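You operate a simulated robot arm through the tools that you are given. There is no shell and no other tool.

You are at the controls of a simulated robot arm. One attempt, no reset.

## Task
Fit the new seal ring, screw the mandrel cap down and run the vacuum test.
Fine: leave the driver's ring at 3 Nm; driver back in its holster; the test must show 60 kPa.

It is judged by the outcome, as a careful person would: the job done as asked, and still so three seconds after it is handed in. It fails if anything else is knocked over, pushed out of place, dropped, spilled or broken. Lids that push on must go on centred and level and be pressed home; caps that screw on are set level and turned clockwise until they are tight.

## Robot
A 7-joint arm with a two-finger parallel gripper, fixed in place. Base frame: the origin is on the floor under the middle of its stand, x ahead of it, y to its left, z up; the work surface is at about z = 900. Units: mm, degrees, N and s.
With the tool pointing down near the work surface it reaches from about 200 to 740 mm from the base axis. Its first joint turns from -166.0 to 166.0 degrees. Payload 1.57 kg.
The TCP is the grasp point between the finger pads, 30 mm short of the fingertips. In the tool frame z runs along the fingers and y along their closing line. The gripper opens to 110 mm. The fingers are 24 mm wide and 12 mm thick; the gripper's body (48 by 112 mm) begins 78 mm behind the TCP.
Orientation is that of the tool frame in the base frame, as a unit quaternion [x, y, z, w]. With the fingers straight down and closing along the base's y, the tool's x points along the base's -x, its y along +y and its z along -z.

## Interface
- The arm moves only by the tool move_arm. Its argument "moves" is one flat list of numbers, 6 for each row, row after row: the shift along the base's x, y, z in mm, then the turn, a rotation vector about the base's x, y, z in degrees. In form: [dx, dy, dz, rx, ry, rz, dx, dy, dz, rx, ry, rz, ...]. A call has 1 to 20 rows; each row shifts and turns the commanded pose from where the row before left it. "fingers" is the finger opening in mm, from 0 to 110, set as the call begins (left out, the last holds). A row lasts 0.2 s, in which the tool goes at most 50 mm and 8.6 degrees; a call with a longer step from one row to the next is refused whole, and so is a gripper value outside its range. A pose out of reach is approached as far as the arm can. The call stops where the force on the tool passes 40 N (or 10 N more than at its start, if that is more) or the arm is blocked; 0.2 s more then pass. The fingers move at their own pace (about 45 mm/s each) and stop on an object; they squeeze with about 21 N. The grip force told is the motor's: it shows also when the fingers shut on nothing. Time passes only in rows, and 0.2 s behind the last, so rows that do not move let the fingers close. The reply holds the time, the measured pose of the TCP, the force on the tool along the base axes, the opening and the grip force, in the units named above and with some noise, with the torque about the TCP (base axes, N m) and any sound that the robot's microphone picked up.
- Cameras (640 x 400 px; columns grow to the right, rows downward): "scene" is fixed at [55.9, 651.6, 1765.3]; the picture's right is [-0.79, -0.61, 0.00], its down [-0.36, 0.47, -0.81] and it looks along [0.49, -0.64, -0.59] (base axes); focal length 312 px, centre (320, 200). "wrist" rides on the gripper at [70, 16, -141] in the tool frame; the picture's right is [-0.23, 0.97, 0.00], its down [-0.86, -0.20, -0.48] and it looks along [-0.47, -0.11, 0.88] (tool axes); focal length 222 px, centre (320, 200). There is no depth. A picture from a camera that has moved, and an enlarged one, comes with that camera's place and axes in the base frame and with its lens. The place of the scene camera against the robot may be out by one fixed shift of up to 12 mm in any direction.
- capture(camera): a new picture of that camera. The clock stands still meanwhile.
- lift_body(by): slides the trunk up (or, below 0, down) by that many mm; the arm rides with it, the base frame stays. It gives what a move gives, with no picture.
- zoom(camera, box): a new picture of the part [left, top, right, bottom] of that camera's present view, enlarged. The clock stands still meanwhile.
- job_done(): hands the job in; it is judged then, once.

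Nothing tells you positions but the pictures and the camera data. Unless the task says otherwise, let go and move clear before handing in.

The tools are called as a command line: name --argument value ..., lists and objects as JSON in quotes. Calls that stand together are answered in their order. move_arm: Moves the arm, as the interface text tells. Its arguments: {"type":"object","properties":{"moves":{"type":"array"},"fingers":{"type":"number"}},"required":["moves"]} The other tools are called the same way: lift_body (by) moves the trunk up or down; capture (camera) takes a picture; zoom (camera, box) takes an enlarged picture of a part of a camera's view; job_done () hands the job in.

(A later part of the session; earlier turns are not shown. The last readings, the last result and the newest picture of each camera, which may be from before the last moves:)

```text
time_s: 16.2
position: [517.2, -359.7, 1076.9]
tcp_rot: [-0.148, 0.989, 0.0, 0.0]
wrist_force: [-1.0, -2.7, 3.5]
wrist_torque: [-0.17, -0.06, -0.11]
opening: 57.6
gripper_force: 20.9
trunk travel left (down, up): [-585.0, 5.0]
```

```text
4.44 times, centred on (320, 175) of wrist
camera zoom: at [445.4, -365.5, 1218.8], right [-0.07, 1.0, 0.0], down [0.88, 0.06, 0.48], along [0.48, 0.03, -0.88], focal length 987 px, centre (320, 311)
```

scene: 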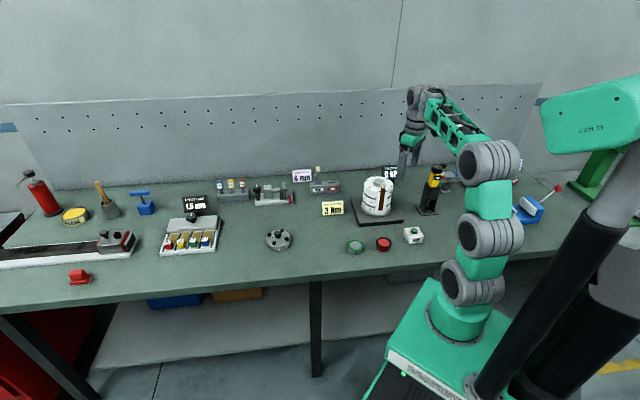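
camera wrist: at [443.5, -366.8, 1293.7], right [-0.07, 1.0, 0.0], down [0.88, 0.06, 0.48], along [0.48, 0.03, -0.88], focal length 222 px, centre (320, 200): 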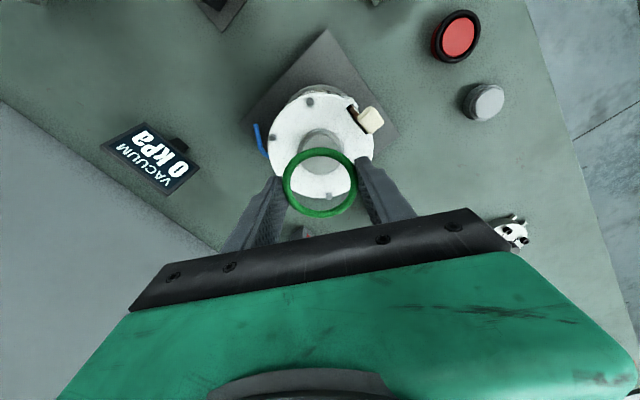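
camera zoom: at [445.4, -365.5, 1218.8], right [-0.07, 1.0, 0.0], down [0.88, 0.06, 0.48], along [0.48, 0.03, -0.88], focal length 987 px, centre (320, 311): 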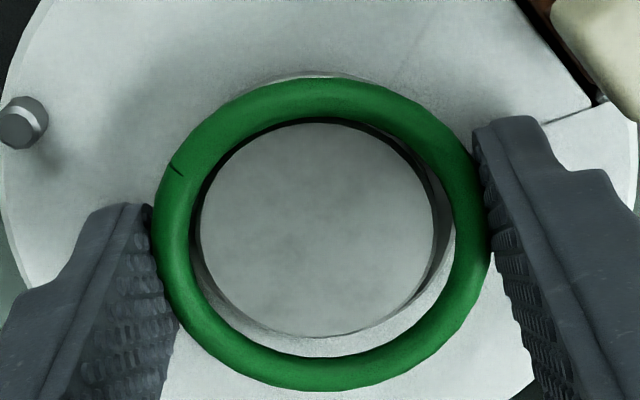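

move_arm --moves '[-0.6, -0.7, 0.5, 0, 0, 0, 0, 0, 0, 0, 0, 0]'

zoom --camera "wrist" --box '[270, 130, 370, 220]'

```text
time_s: 16.8
position: [517.4, -359.7, 1076.9]
tcp_rot: [-0.149, 0.989, 0.0, 0.0]
wrist_force: [1.2, 0.0, -0.8]
wrist_torque: [0.06, -0.03, 0.01]
opening: 57.5
gripper_force: 20.6
trunk travel left (down, up): [-585.0, 5.0]
```

```text
4.44 times, centred on (320, 175) of wrist
camera zoom: at [445.3, -365.5, 1220.1], right [-0.07, 1.0, 0.0], down [0.88, 0.06, 0.48], along [0.48, 0.03, -0.88], focal length 987 px, centre (320, 311)
```

zoom: 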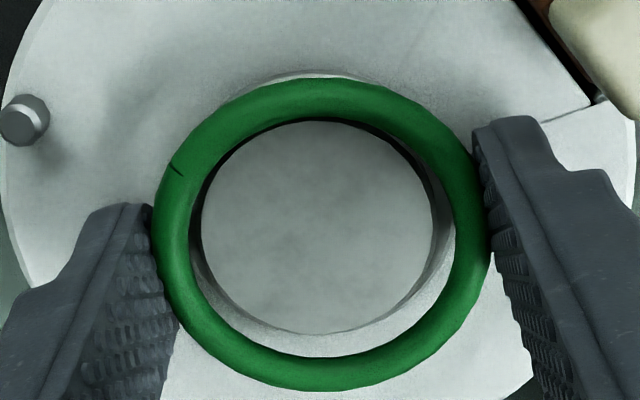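

The ring surrounds the disc with a gap all round. I'll open the fingers slightly to let it settle, then look.

move_arm --moves '[-0.4, -0.5, 0, 0, 0, 0, 0, 0, 0, 0, 0, 0]' --fingers 66

zoom --camera "wrist" --box '[270, 130, 370, 220]'

zoom --camera "scene" --box '[367, 170, 391, 190]'

```text
time_s: 17.4
position: [517.2, -360.2, 1078.2]
tcp_rot: [-0.148, 0.989, 0.0, 0.0]
wrist_force: [-0.1, -0.6, -0.5]
wrist_torque: [0.02, 0.0, 0.01]
opening: 65.9
gripper_force: 0.0
trunk travel left (down, up): [-585.0, 5.0]
```

```text
4.44 times, centred on (320, 175) of wrist
camera zoom: at [444.9, -366.0, 1220.4], right [-0.07, 1.0, 0.0], down [0.88, 0.06, 0.48], along [0.48, 0.03, -0.88], focal length 987 px, centre (320, 311)
```

zoom: 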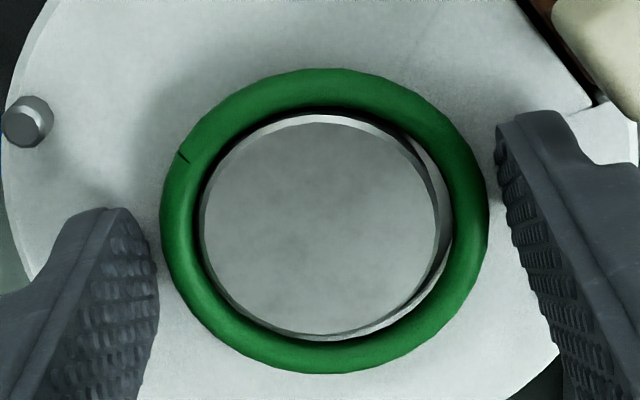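

```text
16.00 times, centred on (379, 180) of scene
camera zoom: at [55.9, 651.6, 1765.3], right [-0.79, -0.61, 0.0], down [-0.36, 0.47, -0.81], along [0.49, -0.64, -0.59], focal length 4986 px, centre (-624, 520)
```

zoom: 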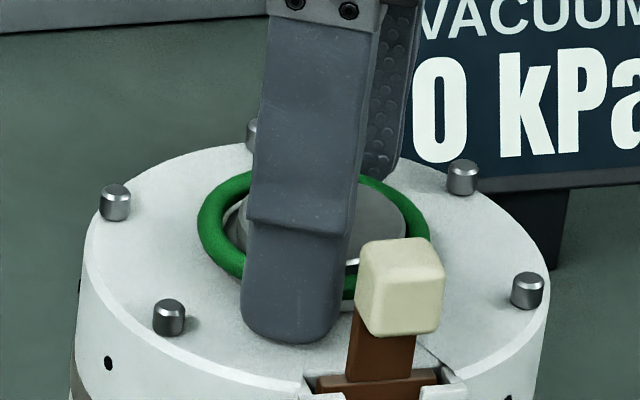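

The ring has dropped around the disc. I'll rise straight up and inspect whether it is level and seated.

move_arm --moves '[0, 0, 15, 0, 0, 0, 0, 0, 30, 0, 0, 0, 0, 0, 30, 0, 0, 0, 0, 0, 0, 0, 0, 0]'

zoom --camera "wrist" --box '[260, 80, 380, 180]'

zoom --camera "scene" --box '[367, 170, 391, 190]'

```text
time_s: 18.4
position: [518.5, -359.9, 1153.2]
tcp_rot: [-0.148, 0.989, 0.0, 0.0]
wrist_force: [-0.4, -0.5, -0.6]
wrist_torque: [-0.01, 0.04, -0.01]
opening: 66.1
gripper_force: 0.0
trunk travel left (down, up): [-585.0, 5.0]
```

```text
4.00 times, centred on (320, 130) of wrist
camera zoom: at [447.1, -365.1, 1295.6], right [-0.07, 1.0, 0.0], down [0.88, 0.06, 0.48], along [0.48, 0.03, -0.88], focal length 888 px, centre (320, 480)
```

zoom: 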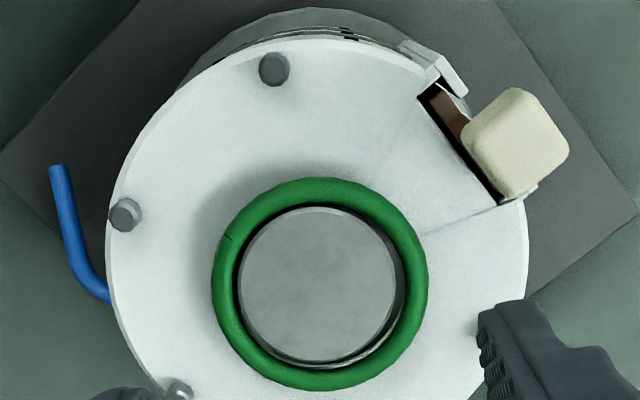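

```text
16.00 times, centred on (379, 180) of scene
camera zoom: at [55.9, 651.6, 1765.3], right [-0.79, -0.61, 0.0], down [-0.36, 0.47, -0.81], along [0.49, -0.64, -0.59], focal length 4986 px, centre (-624, 520)
```

zoom: 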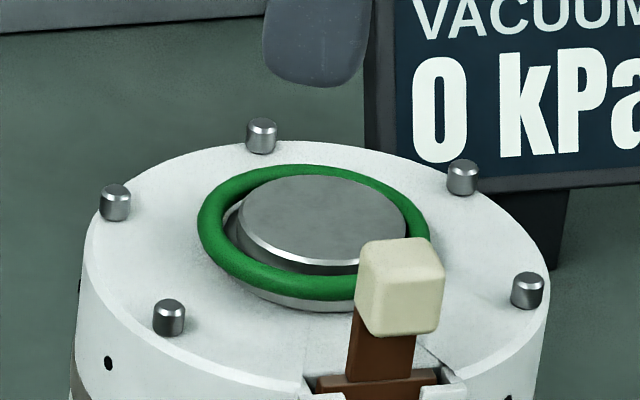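

The new ring is sitting level on the boss flange. Next I'll move out over the cap and look at its knob, side pegs and screws.

move_arm --moves '[17, 44.4, 0, 0, 0, -1.9, 17, 44.4, 0, 0, 0, -1.9, 17, 44.4, 0, 0, 0, -1.9, 17, 44.4, 0, 0, 0, -1.9, 17, 44.4, -10, 0, 0, -1.9, 17, 44.4, -10, 0, 0, -1.9, 17, 44.4, -10, 0, 0, -1.9, 17, 44.4, -10, 0, 0, -1.9, 17, 44.4, -10, 0, 0, -1.8, 10, 0, -20, 0, 0, 0, 0, 0, -20, 0, 0, 0, 0, 0, 0, 0, 0, 0]' --fingers 80

capture --camera "wrist"

capture --camera "scene"

```text
time_s: 21.0
position: [678.4, 38.5, 1065.3]
tcp_rot: [0.0, 1.0, 0.0, -0.001]
wrist_force: [0.1, 0.3, -0.1]
wrist_torque: [-0.01, 0.0, 0.03]
opening: 80.0
gripper_force: 0.1
trunk travel left (down, up): [-585.0, 5.0]
```

```text
taken
camera wrist: at [608.6, 55.0, 1206.6], right [0.23, 0.97, 0.0], down [0.86, -0.2, 0.48], along [0.47, -0.11, -0.88], focal length 222 px, centre (320, 200)
```

wrist: 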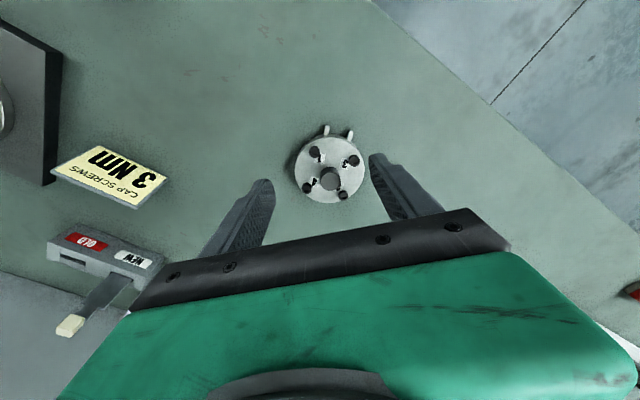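

```text
taken
```

scene: 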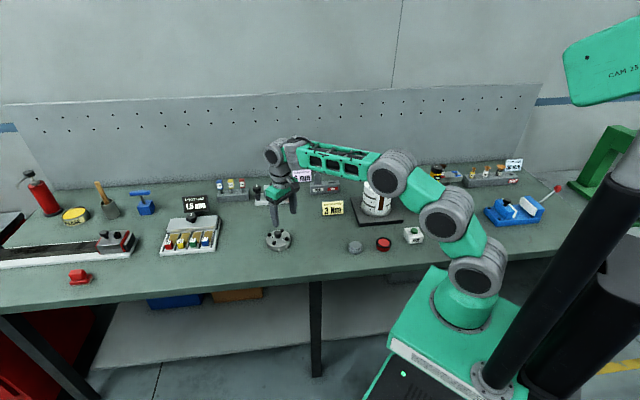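

zoom --camera "wrist" --box '[280, 115, 380, 210]'

zoom --camera "scene" --box '[258, 215, 302, 255]'

zoom --camera "scene" --box '[345, 150, 445, 230]'

```text
4.21 times, centred on (330, 162) of wrist
camera zoom: at [608.6, 55.0, 1206.6], right [0.23, 0.97, 0.0], down [0.86, -0.2, 0.48], along [0.47, -0.11, -0.88], focal length 935 px, centre (278, 358)
```

zoom: 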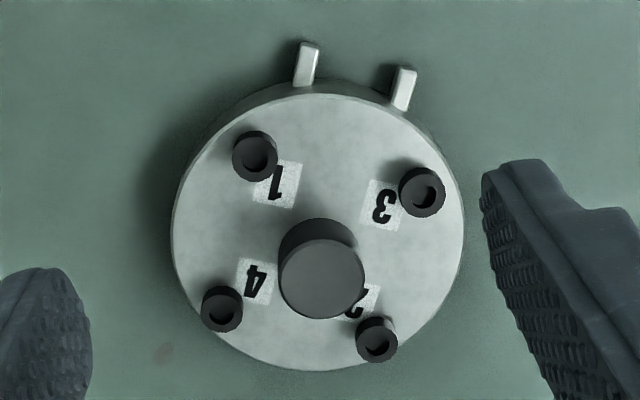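

```text
10.00 times, centred on (280, 235) of scene
camera zoom: at [55.9, 651.6, 1765.3], right [-0.79, -0.61, 0.0], down [-0.36, 0.47, -0.81], along [0.49, -0.64, -0.59], focal length 3116 px, centre (720, -150)
```

zoom: 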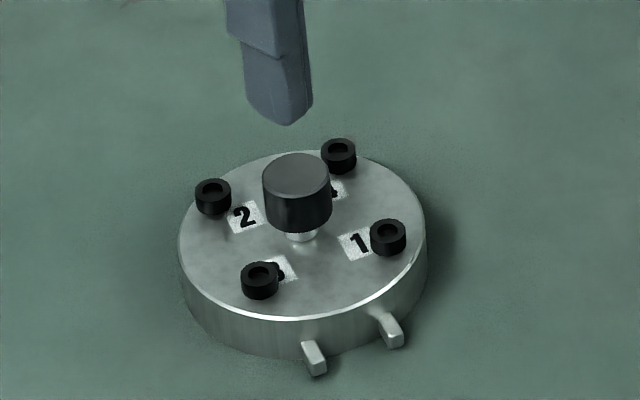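

```text
5.00 times, centred on (395, 190) of scene
camera zoom: at [55.9, 651.6, 1765.3], right [-0.79, -0.61, 0.0], down [-0.36, 0.47, -0.81], along [0.49, -0.64, -0.59], focal length 1558 px, centre (-55, 250)
```

zoom: 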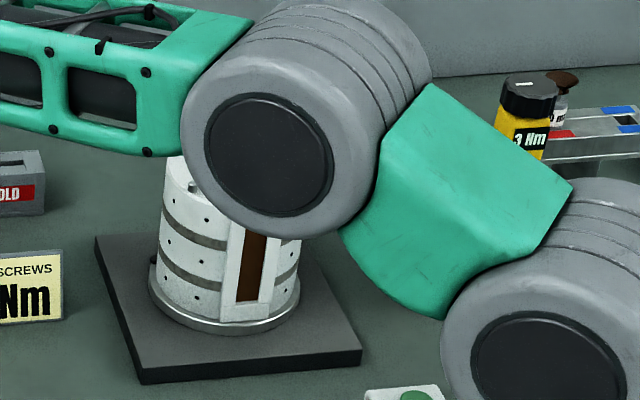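

The cap is centred near (723, 41.5), about 95 mm across. Its knob is about 25 mm wide with its top near z = 951, and the screws sit near 17°, 107°, 197° and 287°. I'll line up over the knob with the fingers turned to fall between the screws.

move_arm --moves '[11.2, 0.8, -12, 0, 0, -7, 11.2, 0.8, -12, 0, 0, -7, 11.2, 0.8, -12, 0, 0, -7, 11.2, 0.8, -12, 0, 0, -7, 0, 0, 0, 0, 0, 0]' --fingers 56

capture --camera "wrist"

zoom --camera "wrist" --box '[260, 120, 380, 220]'

zoom --camera "scene" --box '[250, 200, 314, 260]'

```text
time_s: 22.2
position: [725.6, 41.9, 1015.5]
tcp_rot: [0.242, 0.97, 0.0, 0.0]
wrist_force: [-0.3, -0.7, 0.1]
wrist_torque: [-0.01, 0.03, 0.0]
opening: 56.1
gripper_force: 0.1
trunk travel left (down, up): [-585.0, 5.0]
```

```text
taken
camera wrist: at [671.6, 88.1, 1157.2], right [0.66, 0.75, 0.0], down [0.66, -0.58, 0.48], along [0.36, -0.32, -0.88], focal length 222 px, centre (320, 200)
```

wrist: 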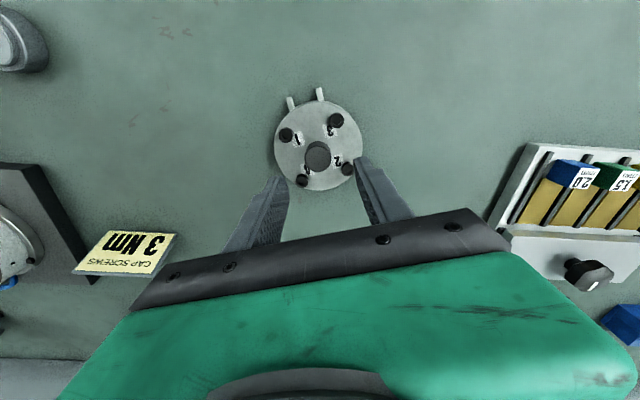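

```text
4.00 times, centred on (320, 170) of wrist
camera zoom: at [671.6, 88.1, 1157.2], right [0.66, 0.75, 0.0], down [0.66, -0.58, 0.48], along [0.36, -0.32, -0.88], focal length 888 px, centre (320, 320)
```

zoom: 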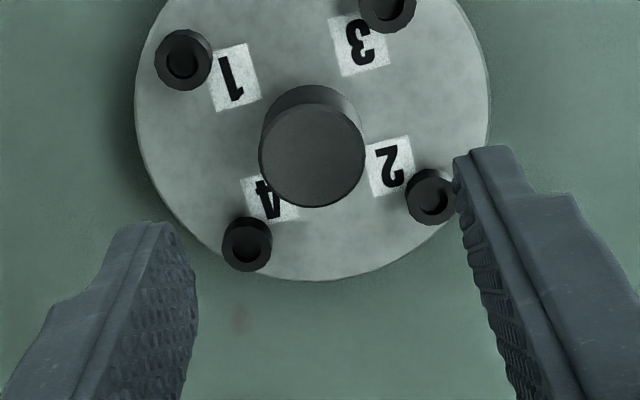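

```text
6.67 times, centred on (282, 230) of scene
camera zoom: at [55.9, 651.6, 1765.3], right [-0.79, -0.61, 0.0], down [-0.36, 0.47, -0.81], along [0.49, -0.64, -0.59], focal length 2078 px, centre (573, 0)
```

zoom: 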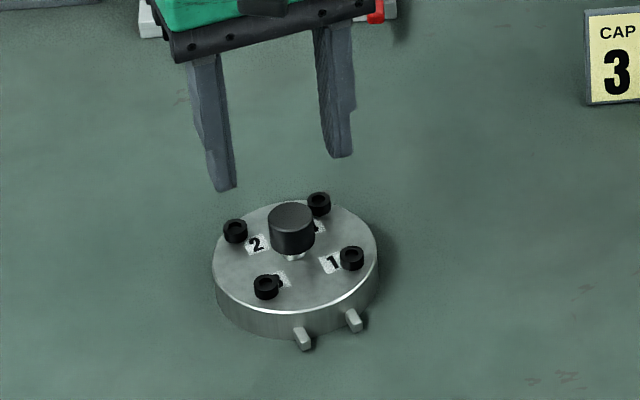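

The fingers line up between the screws and the knob centre is near (720.5, 41.8). I'll go down around it, stopping the tips about 8 mm above the cap face.

move_arm --moves '[-2.5, 0, -15, 0, 0, 0, -2.5, 0, -15, 0, 0, 0, 0, 0, -15, 0, 0, 0, 0, 0, -14, 0, 0, 0, 0, 0, 0, 0, 0, 0]'

zoom --camera "wrist" --box '[260, 120, 380, 220]'

zoom --camera "scene" --box '[250, 200, 314, 260]'

```text
time_s: 23.4
position: [719.0, 41.7, 955.2]
tcp_rot: [0.242, 0.97, 0.0, 0.0]
wrist_force: [0.0, -0.6, 0.0]
wrist_torque: [-0.01, -0.01, 0.02]
opening: 56.3
gripper_force: 0.0
trunk travel left (down, up): [-585.0, 5.0]
```

```text
4.00 times, centred on (320, 170) of wrist
camera zoom: at [665.5, 88.1, 1097.4], right [0.66, 0.75, 0.0], down [0.66, -0.58, 0.48], along [0.36, -0.31, -0.88], focal length 888 px, centre (320, 320)
```

zoom: 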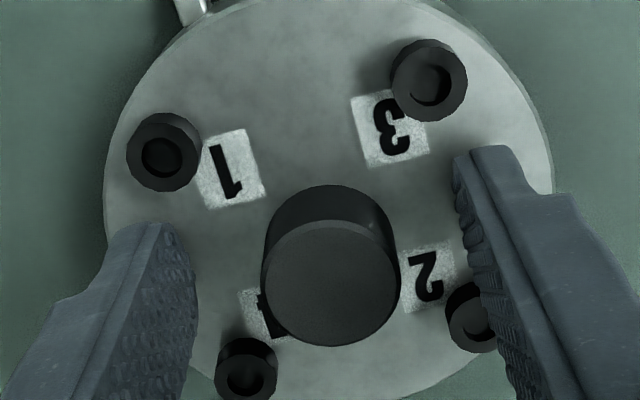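

```text
6.67 times, centred on (282, 230) of scene
camera zoom: at [55.9, 651.6, 1765.3], right [-0.79, -0.61, 0.0], down [-0.36, 0.47, -0.81], along [0.49, -0.64, -0.59], focal length 2078 px, centre (573, 0)
```

zoom: 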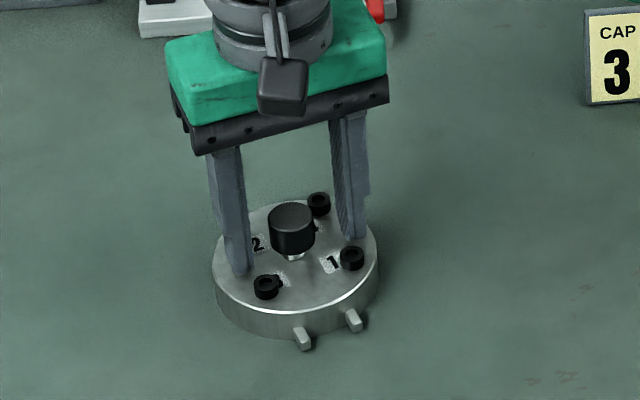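

move_arm --moves '[0, 0, 0, 0, 0, 0, 0, 0, 0, 0, 0, 0, 0, 0, 0, 0, 0, 0]' --fingers 10

zoom --camera "wrist" --box '[260, 120, 380, 220]'

zoom --camera "scene" --box '[250, 200, 314, 260]'

```text
time_s: 24.2
position: [718.6, 41.9, 955.3]
tcp_rot: [0.243, 0.97, 0.0, 0.0]
wrist_force: [1.1, 0.4, 0.9]
wrist_torque: [-0.02, -0.07, 0.02]
opening: 25.6
gripper_force: 20.3
trunk travel left (down, up): [-585.0, 5.0]
```

```text
4.00 times, centred on (320, 170) of wrist
camera zoom: at [665.6, 88.4, 1097.8], right [0.66, 0.75, 0.0], down [0.66, -0.58, 0.48], along [0.36, -0.31, -0.88], focal length 888 px, centre (320, 320)
```

zoom: 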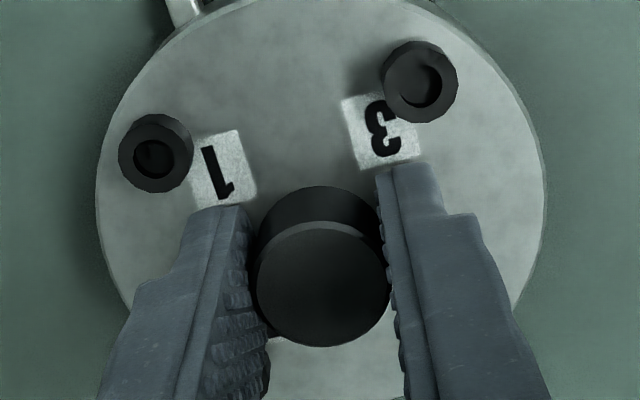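

```text
6.67 times, centred on (282, 230) of scene
camera zoom: at [55.9, 651.6, 1765.3], right [-0.79, -0.61, 0.0], down [-0.36, 0.47, -0.81], along [0.49, -0.64, -0.59], focal length 2078 px, centre (573, 0)
```

zoom: 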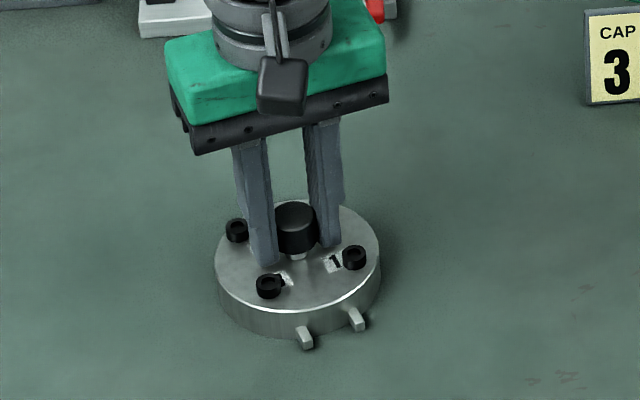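

The knob is gripped at 25.6 mm. I'll lift gently and check that it holds and hangs level.

move_arm --moves '[0, 0, 5, 0, 0, 0, 0, 0, 10, 0, 0, 0, 0, 0, 15, 0, 0, 0, 0, 0, 15, 0, 0, 0, 0, 0, 0, 0, 0, 0]'

zoom --camera "wrist" --box '[260, 120, 380, 220]'

zoom --camera "scene" --box '[250, 190, 314, 260]'

```text
time_s: 25.4
position: [719.1, 41.9, 1001.2]
tcp_rot: [0.242, 0.97, 0.001, 0.0]
wrist_force: [0.4, -0.4, -3.0]
wrist_torque: [-0.01, 0.01, -0.01]
opening: 25.6
gripper_force: 21.0
trunk travel left (down, up): [-585.0, 5.0]
```

```text
4.00 times, centred on (320, 170) of wrist
camera zoom: at [664.8, 87.7, 1143.2], right [0.66, 0.75, 0.0], down [0.66, -0.58, 0.48], along [0.36, -0.31, -0.88], focal length 888 px, centre (320, 320)
```

zoom: 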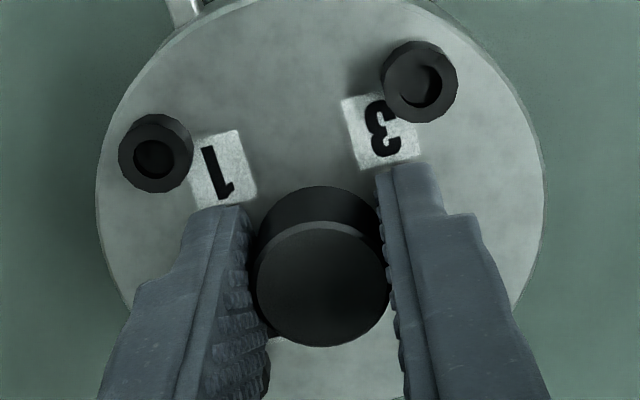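

```text
5.71 times, centred on (282, 225) of scene
camera zoom: at [55.9, 651.6, 1765.3], right [-0.79, -0.61, 0.0], down [-0.36, 0.47, -0.81], along [0.49, -0.64, -0.59], focal length 1781 px, centre (537, 57)
```

zoom: 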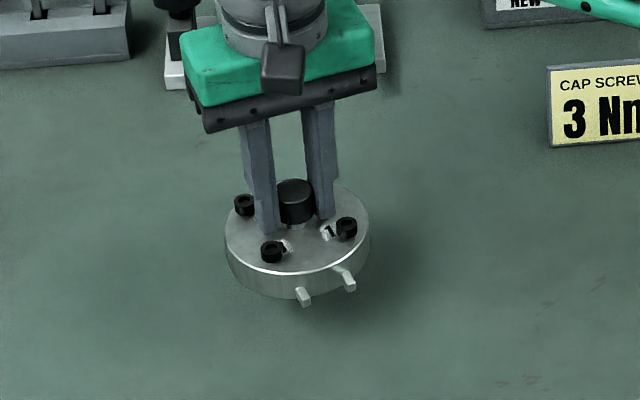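

The cap hangs level and weighs about 3 N. I'll carry it over the mandrel while rising, turning it about -17° so its two pegs straddle the strip's tab.

move_arm --moves '[-20.3, -40.3, 22, 0, 0, -1.73, -20.3, -40.3, 22, 0, 0, -1.73, -20.3, -40.3, 22, 0, 0, -1.73, -20.3, -40.3, 22, 0, 0, -1.73, -20.3, -40.3, 22, 0, 0, -1.73, -20.3, -40.3, 22, 0, 0, -1.73, -20.3, -40.3, 22, 0, 0, -1.73, -20.3, -40.3, 20, 0, 0, -1.73, -20.3, -40.3, 0, 0, 0, -1.73, -20.3, -40.3, 0, 0, 0, -1.73, 0, 0, 0, 0, 0, 0, 0, 0, 0, 0, 0, 0]'

capture --camera "wrist"

zoom --camera "scene" --box '[330, 140, 426, 220]'

```text
refused: row 1 steps farther than a row can; nothing moved
```

```text
taken
camera wrist: at [664.8, 87.7, 1143.2], right [0.66, 0.75, 0.0], down [0.66, -0.58, 0.48], along [0.36, -0.31, -0.88], focal length 222 px, centre (320, 200)
```

wrist: 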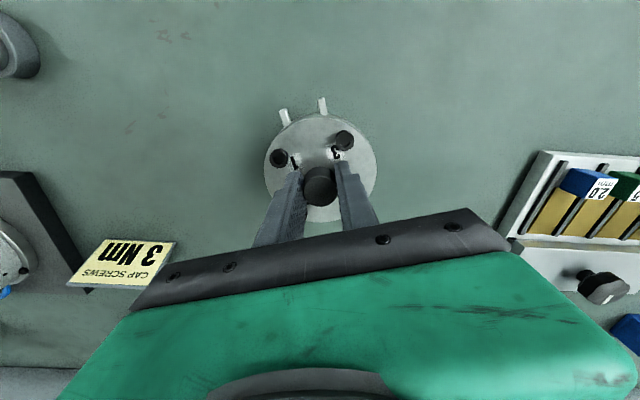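

```text
5.00 times, centred on (378, 180) of scene
camera zoom: at [55.9, 651.6, 1765.3], right [-0.79, -0.61, 0.0], down [-0.36, 0.47, -0.81], along [0.49, -0.64, -0.59], focal length 1558 px, centre (30, 300)
```

zoom: 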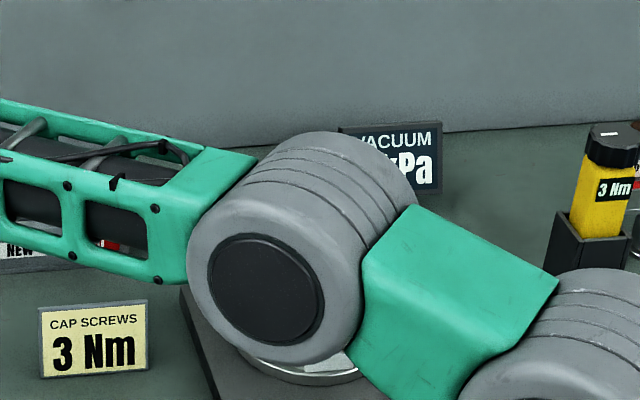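

The first row was just over the step limit, so I'll use smaller steps.

move_arm --moves '[-18.4, -36.6, 22, 0, 0, -1.57, -18.4, -36.6, 22, 0, 0, -1.57, -18.4, -36.6, 22, 0, 0, -1.57, -18.4, -36.6, 22, 0, 0, -1.57, -18.4, -36.6, 22, 0, 0, -1.57, -18.4, -36.6, 22, 0, 0, -1.57, -18.4, -36.6, 22, 0, 0, -1.57, -18.4, -36.6, 20, 0, 0, -1.57, -18.4, -36.6, 0, 0, 0, -1.57, -18.4, -36.6, 0, 0, 0, -1.57, -18.4, -36.6, 0, 0, 0, -1.57, 0, 0, 0, 0, 0, 0, 0, 0, 0, 0, 0, 0]'

capture --camera "wrist"

zoom --camera "scene" --box '[330, 140, 426, 220]'

```text
time_s: 28.2
position: [517.3, -355.2, 1176.1]
tcp_rot: [0.384, 0.923, -0.001, 0.0]
wrist_force: [-0.6, -0.4, -3.0]
wrist_torque: [-0.03, 0.01, -0.02]
opening: 25.2
gripper_force: 21.4
trunk travel left (down, up): [-585.0, 5.0]
```

```text
taken
camera wrist: at [479.7, -295.6, 1318.0], right [0.85, 0.52, 0.0], down [0.46, -0.75, 0.48], along [0.25, -0.41, -0.88], focal length 222 px, centre (320, 200)
```

wrist: 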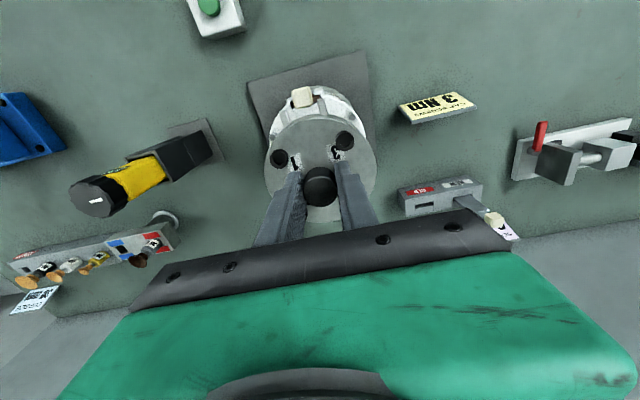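

```text
5.00 times, centred on (378, 180) of scene
camera zoom: at [55.9, 651.6, 1765.3], right [-0.79, -0.61, 0.0], down [-0.36, 0.47, -0.81], along [0.49, -0.64, -0.59], focal length 1558 px, centre (30, 300)
```

zoom: 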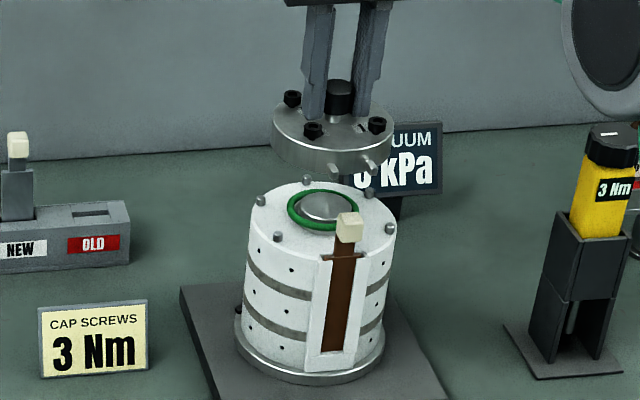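

The ring is still in place and the cap is above the mandrel. I'll zoom to check where the pegs are relative to the tab.

zoom --camera "wrist" --box '[250, 60, 390, 220]'

zoom --camera "scene" --box '[355, 155, 411, 200]'

```text
2.50 times, centred on (320, 140) of wrist
camera zoom: at [479.7, -295.6, 1318.0], right [0.85, 0.52, 0.0], down [0.46, -0.75, 0.48], along [0.25, -0.41, -0.88], focal length 555 px, centre (320, 350)
```

zoom: 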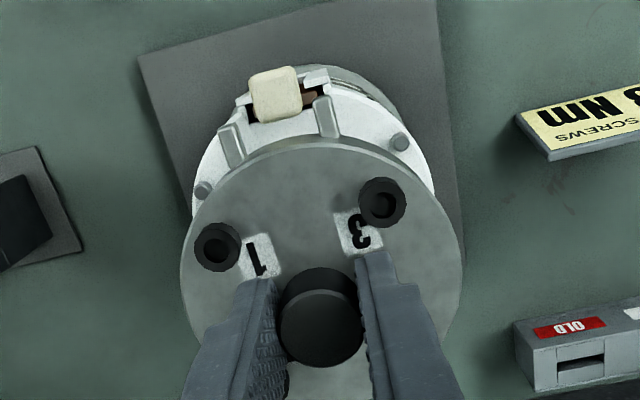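

```text
8.89 times, centred on (383, 178) of scene
camera zoom: at [55.9, 651.6, 1765.3], right [-0.79, -0.61, 0.0], down [-0.36, 0.47, -0.81], along [0.49, -0.64, -0.59], focal length 2770 px, centre (-240, 400)
```

zoom: 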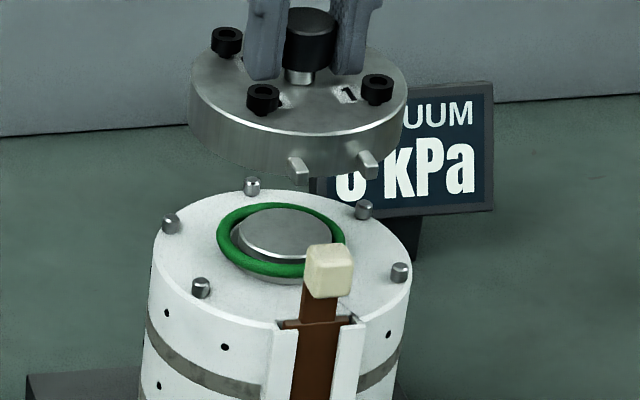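

move_arm --moves '[-1.0, -3, -8, 0, 0, -1, -0.8, -3, -8, 0, 0, -1, 0, 0, 0, 0, 0, 0]'

zoom --camera "wrist" --box '[250, 60, 390, 220]'

zoom --camera "scene" --box '[355, 155, 411, 200]'

```text
time_s: 29.0
position: [514.5, -363.6, 1161.0]
tcp_rot: [0.4, 0.916, 0.0, 0.0]
wrist_force: [0.3, -0.1, -3.0]
wrist_torque: [-0.05, -0.02, -0.03]
opening: 25.5
gripper_force: 21.2
trunk travel left (down, up): [-585.0, 5.0]
```

```text
2.50 times, centred on (320, 140) of wrist
camera zoom: at [479.5, -302.8, 1301.6], right [0.87, 0.49, 0.0], down [0.43, -0.76, 0.48], along [0.24, -0.42, -0.88], focal length 555 px, centre (320, 350)
```

zoom: 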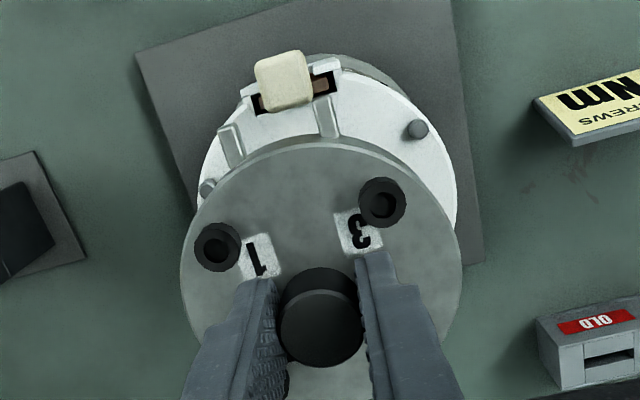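

```text
8.89 times, centred on (383, 178) of scene
camera zoom: at [55.9, 651.6, 1765.3], right [-0.79, -0.61, 0.0], down [-0.36, 0.47, -0.81], along [0.49, -0.64, -0.59], focal length 2770 px, centre (-240, 400)
```

zoom: 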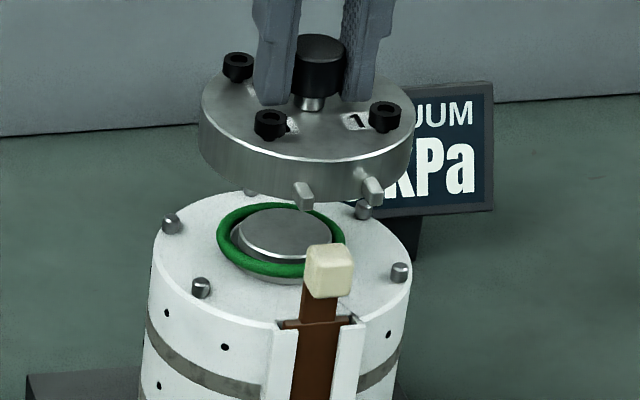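

move_arm --moves '[1.0, 2.0, -5, 0, 0, -0.7, 0, 0, -5, 0, 0, 0, 0, 0, 0, 0, 0, 0]'

zoom --camera "wrist" --box '[260, 60, 380, 160]'

zoom --camera "scene" --box '[355, 160, 403, 200]'

```text
time_s: 29.8
position: [516.1, -361.9, 1149.5]
tcp_rot: [0.406, 0.914, 0.001, -0.001]
wrist_force: [-0.1, -0.1, -3.4]
wrist_torque: [-0.01, 0.01, 0.0]
opening: 25.7
gripper_force: 20.9
trunk travel left (down, up): [-585.0, 5.0]
```

```text
4.00 times, centred on (320, 110) of wrist
camera zoom: at [481.3, -300.7, 1291.0], right [0.88, 0.48, 0.0], down [0.42, -0.77, 0.48], along [0.23, -0.42, -0.88], focal length 888 px, centre (320, 560)
```

zoom: 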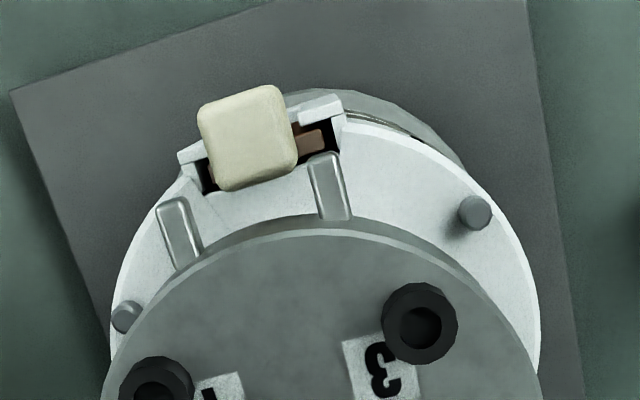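

```text
10.00 times, centred on (379, 180) of scene
camera zoom: at [55.9, 651.6, 1765.3], right [-0.79, -0.61, 0.0], down [-0.36, 0.47, -0.81], along [0.49, -0.64, -0.59], focal length 3116 px, centre (-270, 400)
```

zoom: 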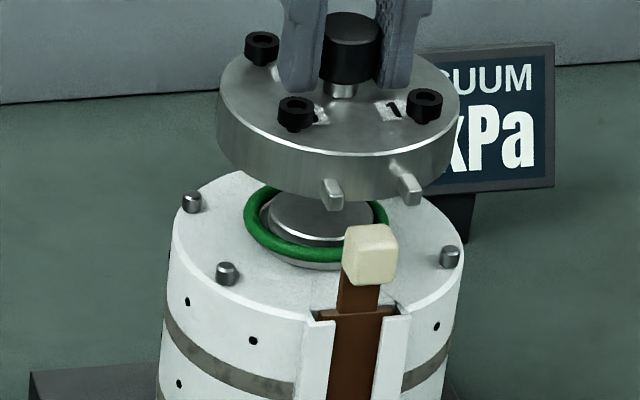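

move_arm --moves '[0, 0, -5, 0, 0, -1, 0, 0, -5, 0, 0, -1, 0, 0, -5, 0, 0, 0, 0, 0, 0, 0, 0, 0]'

zoom --camera "wrist" --box '[260, 60, 380, 160]'

zoom --camera "scene" --box '[355, 160, 403, 200]'

```text
time_s: 30.8
position: [516.3, -363.9, 1134.6]
tcp_rot: [0.421, 0.907, 0.0, -0.001]
wrist_force: [0.0, -0.5, -2.9]
wrist_torque: [0.0, 0.0, 0.01]
opening: 25.3
gripper_force: 21.3
trunk travel left (down, up): [-585.0, 5.0]
```

```text
4.00 times, centred on (320, 110) of wrist
camera zoom: at [483.8, -300.4, 1276.4], right [0.89, 0.45, 0.0], down [0.4, -0.78, 0.48], along [0.22, -0.43, -0.88], focal length 888 px, centre (320, 560)
```

zoom: 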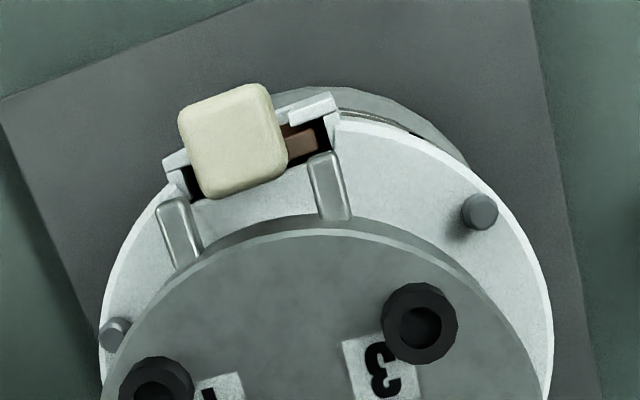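

```text
10.00 times, centred on (379, 180) of scene
camera zoom: at [55.9, 651.6, 1765.3], right [-0.79, -0.61, 0.0], down [-0.36, 0.47, -0.81], along [0.49, -0.64, -0.59], focal length 3116 px, centre (-270, 400)
```

zoom: 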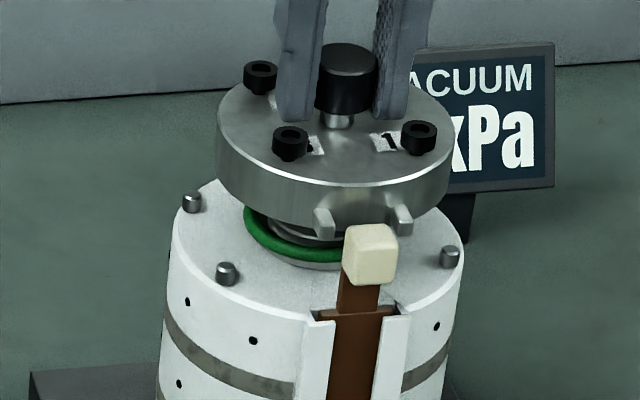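

The pegs now straddle the tab evenly, but the scene view and pose reading put the cap about 3 mm too far in -y. I'll nudge it over before going lower.

move_arm --moves '[0.5, 1.6, 0, 0, 0, 0, 0, 1.6, 0, 0, 0, 0, 0, 0, 0, 0, 0, 0]'

zoom --camera "wrist" --box '[250, 60, 390, 210]'

zoom --camera "scene" --box '[355, 160, 403, 200]'

```text
time_s: 31.6
position: [517.0, -359.3, 1133.0]
tcp_rot: [0.422, 0.907, 0.0, 0.0]
wrist_force: [-1.0, 0.1, -3.4]
wrist_torque: [0.02, 0.0, -0.02]
opening: 25.2
gripper_force: 20.7
trunk travel left (down, up): [-585.0, 5.0]
```

```text
2.67 times, centred on (320, 135) of wrist
camera zoom: at [484.8, -297.5, 1276.4], right [0.89, 0.45, 0.0], down [0.4, -0.78, 0.48], along [0.22, -0.43, -0.88], focal length 592 px, centre (320, 373)
```

zoom: 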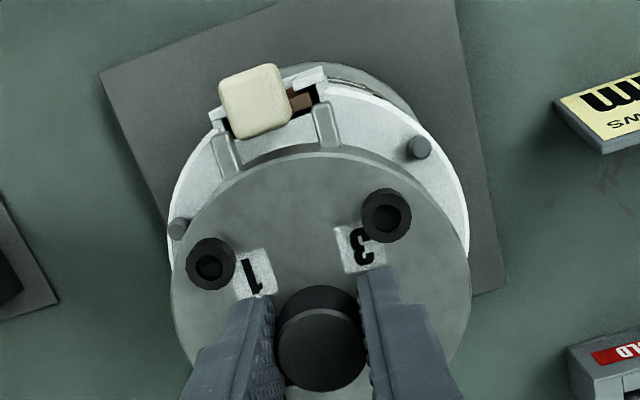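

```text
10.00 times, centred on (379, 180) of scene
camera zoom: at [55.9, 651.6, 1765.3], right [-0.79, -0.61, 0.0], down [-0.36, 0.47, -0.81], along [0.49, -0.64, -0.59], focal length 3116 px, centre (-270, 400)
```

zoom: 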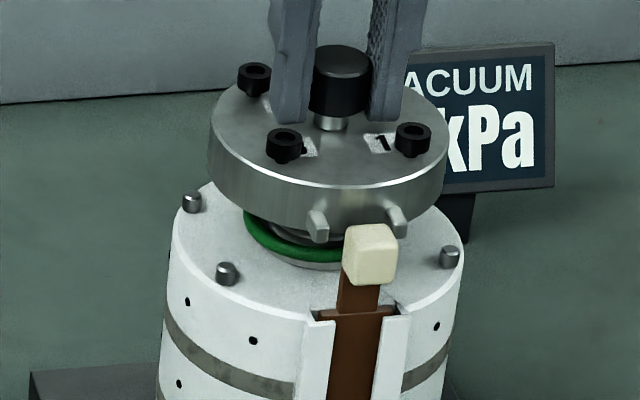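

The cap is now coaxial with the drum in the scene view. I'll turn it back about 3.4° to recentre the pegs on the tab and check again.

move_arm --moves '[0, 0, 0, 0, 0, 1.7, 0, 0, 0, 0, 0, 1.7, 0, 0, 0, 0, 0, 0]'

zoom --camera "wrist" --box '[250, 60, 390, 210]'

zoom --camera "scene" --box '[355, 160, 403, 200]'

```text
time_s: 32.4
position: [516.6, -360.4, 1134.6]
tcp_rot: [0.395, 0.919, 0.0, 0.0]
wrist_force: [0.8, 0.1, -2.8]
wrist_torque: [0.0, 0.03, 0.02]
opening: 25.3
gripper_force: 21.3
trunk travel left (down, up): [-585.0, 5.0]
```

```text
2.67 times, centred on (320, 135) of wrist
camera zoom: at [480.9, -299.9, 1275.9], right [0.86, 0.51, 0.0], down [0.44, -0.76, 0.48], along [0.24, -0.41, -0.88], focal length 592 px, centre (320, 373)
```

zoom: 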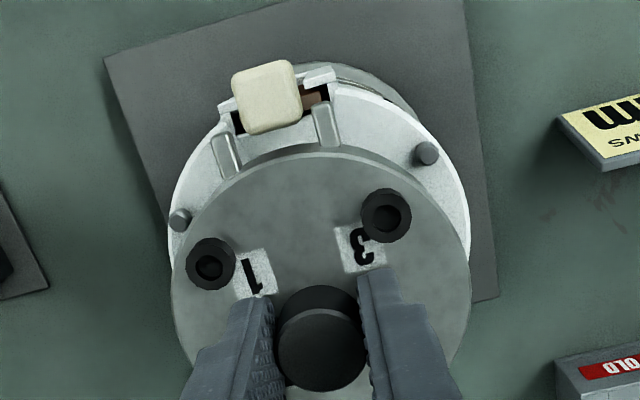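

```text
10.00 times, centred on (379, 180) of scene
camera zoom: at [55.9, 651.6, 1765.3], right [-0.79, -0.61, 0.0], down [-0.36, 0.47, -0.81], along [0.49, -0.64, -0.59], focal length 3116 px, centre (-270, 400)
```

zoom: 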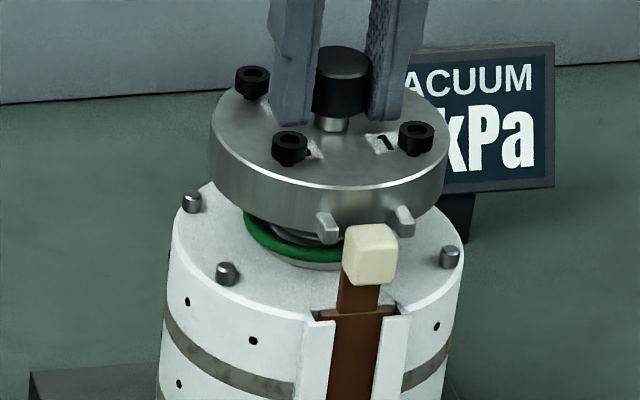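

Pegs and tab are now centred on each other. I'll continue down to just above the boss.

move_arm --moves '[0.3, 0.2, -4, 0, 0, 0, 0, 0, -4, 0, 0, 0, 0, 0, -4, 0, 0, 0, 0, 0, 0, 0, 0, 0]'

zoom --camera "wrist" --box '[250, 60, 390, 210]'

zoom --camera "scene" --box '[355, 160, 403, 200]'

```text
time_s: 33.4
position: [516.3, -360.3, 1121.0]
tcp_rot: [0.395, 0.919, 0.001, 0.0]
wrist_force: [0.3, 0.7, -3.4]
wrist_torque: [-0.01, 0.01, 0.03]
opening: 25.3
gripper_force: 21.0
trunk travel left (down, up): [-585.0, 5.0]
```

```text
2.67 times, centred on (320, 135) of wrist
camera zoom: at [480.3, -299.5, 1263.6], right [0.86, 0.5, 0.0], down [0.44, -0.76, 0.48], along [0.24, -0.41, -0.88], focal length 592 px, centre (320, 373)
```

zoom: 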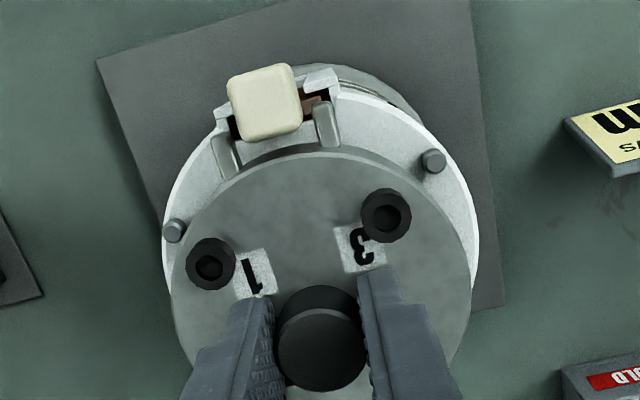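

```text
10.00 times, centred on (379, 180) of scene
camera zoom: at [55.9, 651.6, 1765.3], right [-0.79, -0.61, 0.0], down [-0.36, 0.47, -0.81], along [0.49, -0.64, -0.59], focal length 3116 px, centre (-270, 400)
```

zoom: 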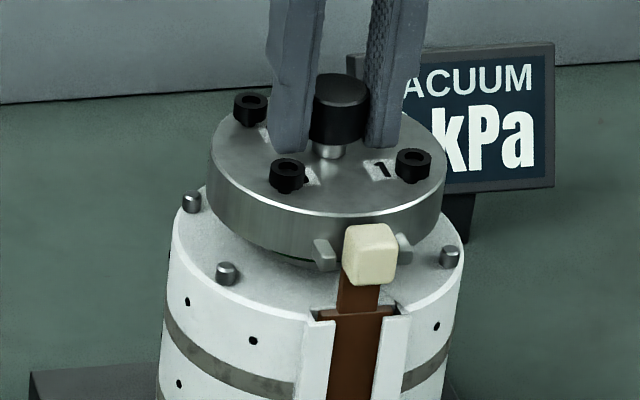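

move_arm --moves '[0, 0, -2, 0, 0, 0, 0, 0, -2, 0, 0, 0, 0, 0, -2, 0, 0, 0, 0, 0, 0, 0, 0, 0]'

zoom --camera "wrist" --box '[250, 60, 390, 210]'

zoom --camera "scene" --box '[355, 160, 403, 200]'

```text
time_s: 34.4
position: [516.5, -360.7, 1116.3]
tcp_rot: [0.395, 0.919, 0.0, 0.0]
wrist_force: [-0.4, -0.1, -3.3]
wrist_torque: [0.02, 0.01, 0.02]
opening: 25.3
gripper_force: 20.9
trunk travel left (down, up): [-585.0, 5.0]
```

```text
2.67 times, centred on (320, 135) of wrist
camera zoom: at [481.2, -300.0, 1257.7], right [0.86, 0.51, 0.0], down [0.44, -0.76, 0.48], along [0.24, -0.41, -0.88], focal length 592 px, centre (320, 373)
```

zoom: 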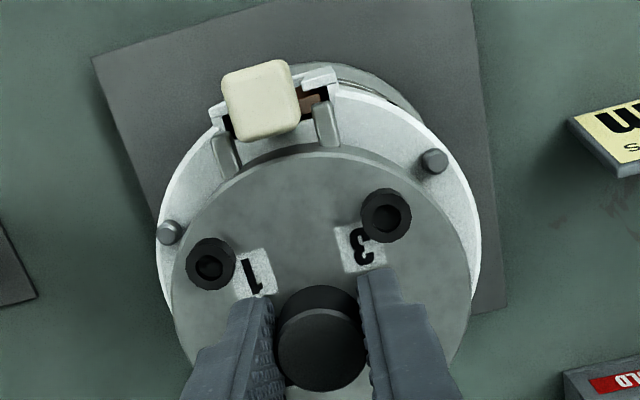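

```text
10.00 times, centred on (379, 180) of scene
camera zoom: at [55.9, 651.6, 1765.3], right [-0.79, -0.61, 0.0], down [-0.36, 0.47, -0.81], along [0.49, -0.64, -0.59], focal length 3116 px, centre (-270, 400)
```

zoom: 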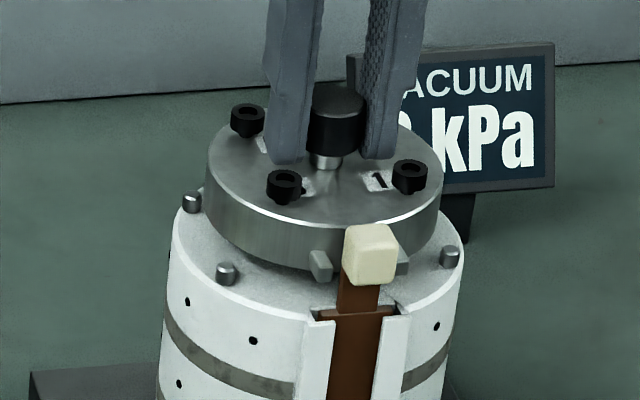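

move_arm --moves '[0, 0, -2, 0, 0, 0, 0, 0, -2, 0, 0, 0, 0, 0, -2, 0, 0, 0, 0, 0, 0, 0, 0, 0]'

zoom --camera "wrist" --box '[250, 60, 390, 210]'

zoom --camera "scene" --box '[355, 160, 403, 200]'

```text
time_s: 35.4
position: [517.4, -361.5, 1112.2]
tcp_rot: [0.394, 0.919, -0.001, 0.002]
wrist_force: [0.3, 1.1, 12.7]
wrist_torque: [0.46, 0.03, 0.0]
opening: 25.5
gripper_force: 21.3
trunk travel left (down, up): [-585.0, 5.0]
```

```text
2.67 times, centred on (320, 135) of wrist
camera zoom: at [480.5, -299.0, 1253.7], right [0.86, 0.51, 0.0], down [0.44, -0.76, 0.48], along [0.24, -0.42, -0.88], focal length 592 px, centre (320, 373)
```

zoom: 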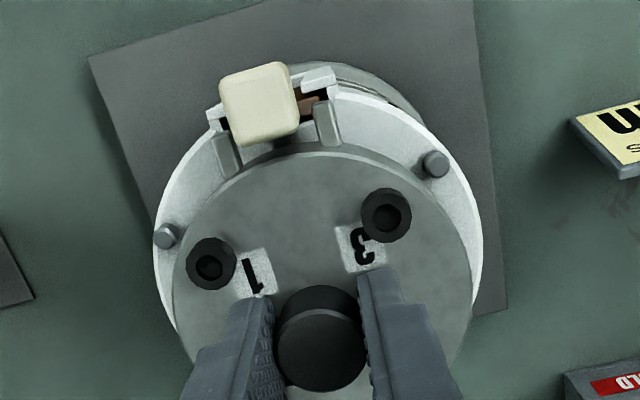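

```text
10.00 times, centred on (379, 180) of scene
camera zoom: at [55.9, 651.6, 1765.3], right [-0.79, -0.61, 0.0], down [-0.36, 0.47, -0.81], along [0.49, -0.64, -0.59], focal length 3116 px, centre (-270, 400)
```

zoom: 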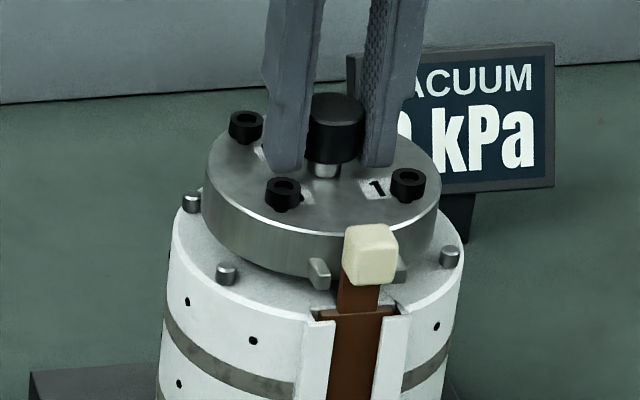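

Something touched at TCP z ≈ 1112, and the torque places the contact about 29 mm out on the +y side, which is the ring's outer edge. I'll lift a little, shift +y and try again.

move_arm --moves '[0, 0, 3, 0, 0, 0, 0, 0, 2, 0, 0, 0, 0, 1.2, 0, 0, 0, 0, 0, 0, -2, 0, 0, 0, 0, 0, -1.5, 0, 0, 0, 0, 0, 0, 0, 0, 0]'

zoom --camera "scene" --box '[355, 160, 403, 200]'

```text
time_s: 36.8
position: [517.4, -358.1, 1111.9]
tcp_rot: [0.396, 0.918, 0.0, 0.0]
wrist_force: [0.6, 0.3, -2.6]
wrist_torque: [-0.01, 0.0, 0.01]
opening: 25.4
gripper_force: 20.6
trunk travel left (down, up): [-585.0, 5.0]
```

```text
10.00 times, centred on (379, 180) of scene
camera zoom: at [55.9, 651.6, 1765.3], right [-0.79, -0.61, 0.0], down [-0.36, 0.47, -0.81], along [0.49, -0.64, -0.59], focal length 3116 px, centre (-270, 400)
```

zoom: 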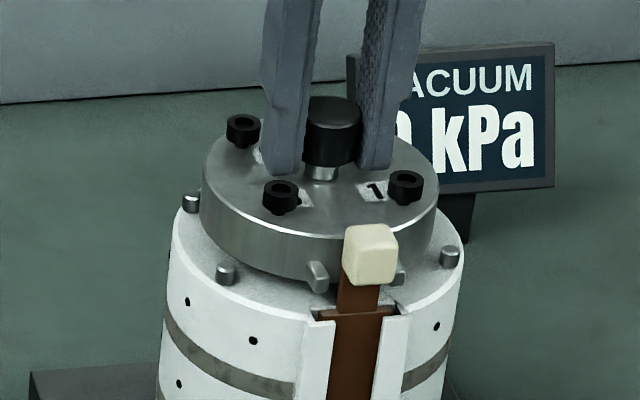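

No contact now at the same height. I'll keep lowering in small steps.

move_arm --moves '[0, 0, -1.5, 0, 0, 0, 0, 0, -1.5, 0, 0, 0, 0, 0, 0, 0, 0, 0]'

```text
time_s: 37.6
position: [516.3, -358.6, 1109.7]
tcp_rot: [0.395, 0.919, -0.001, -0.001]
wrist_force: [-0.4, -0.9, -2.5]
wrist_torque: [-0.04, -0.03, -0.03]
opening: 25.4
gripper_force: 21.4
trunk travel left (down, up): [-585.0, 5.0]
```

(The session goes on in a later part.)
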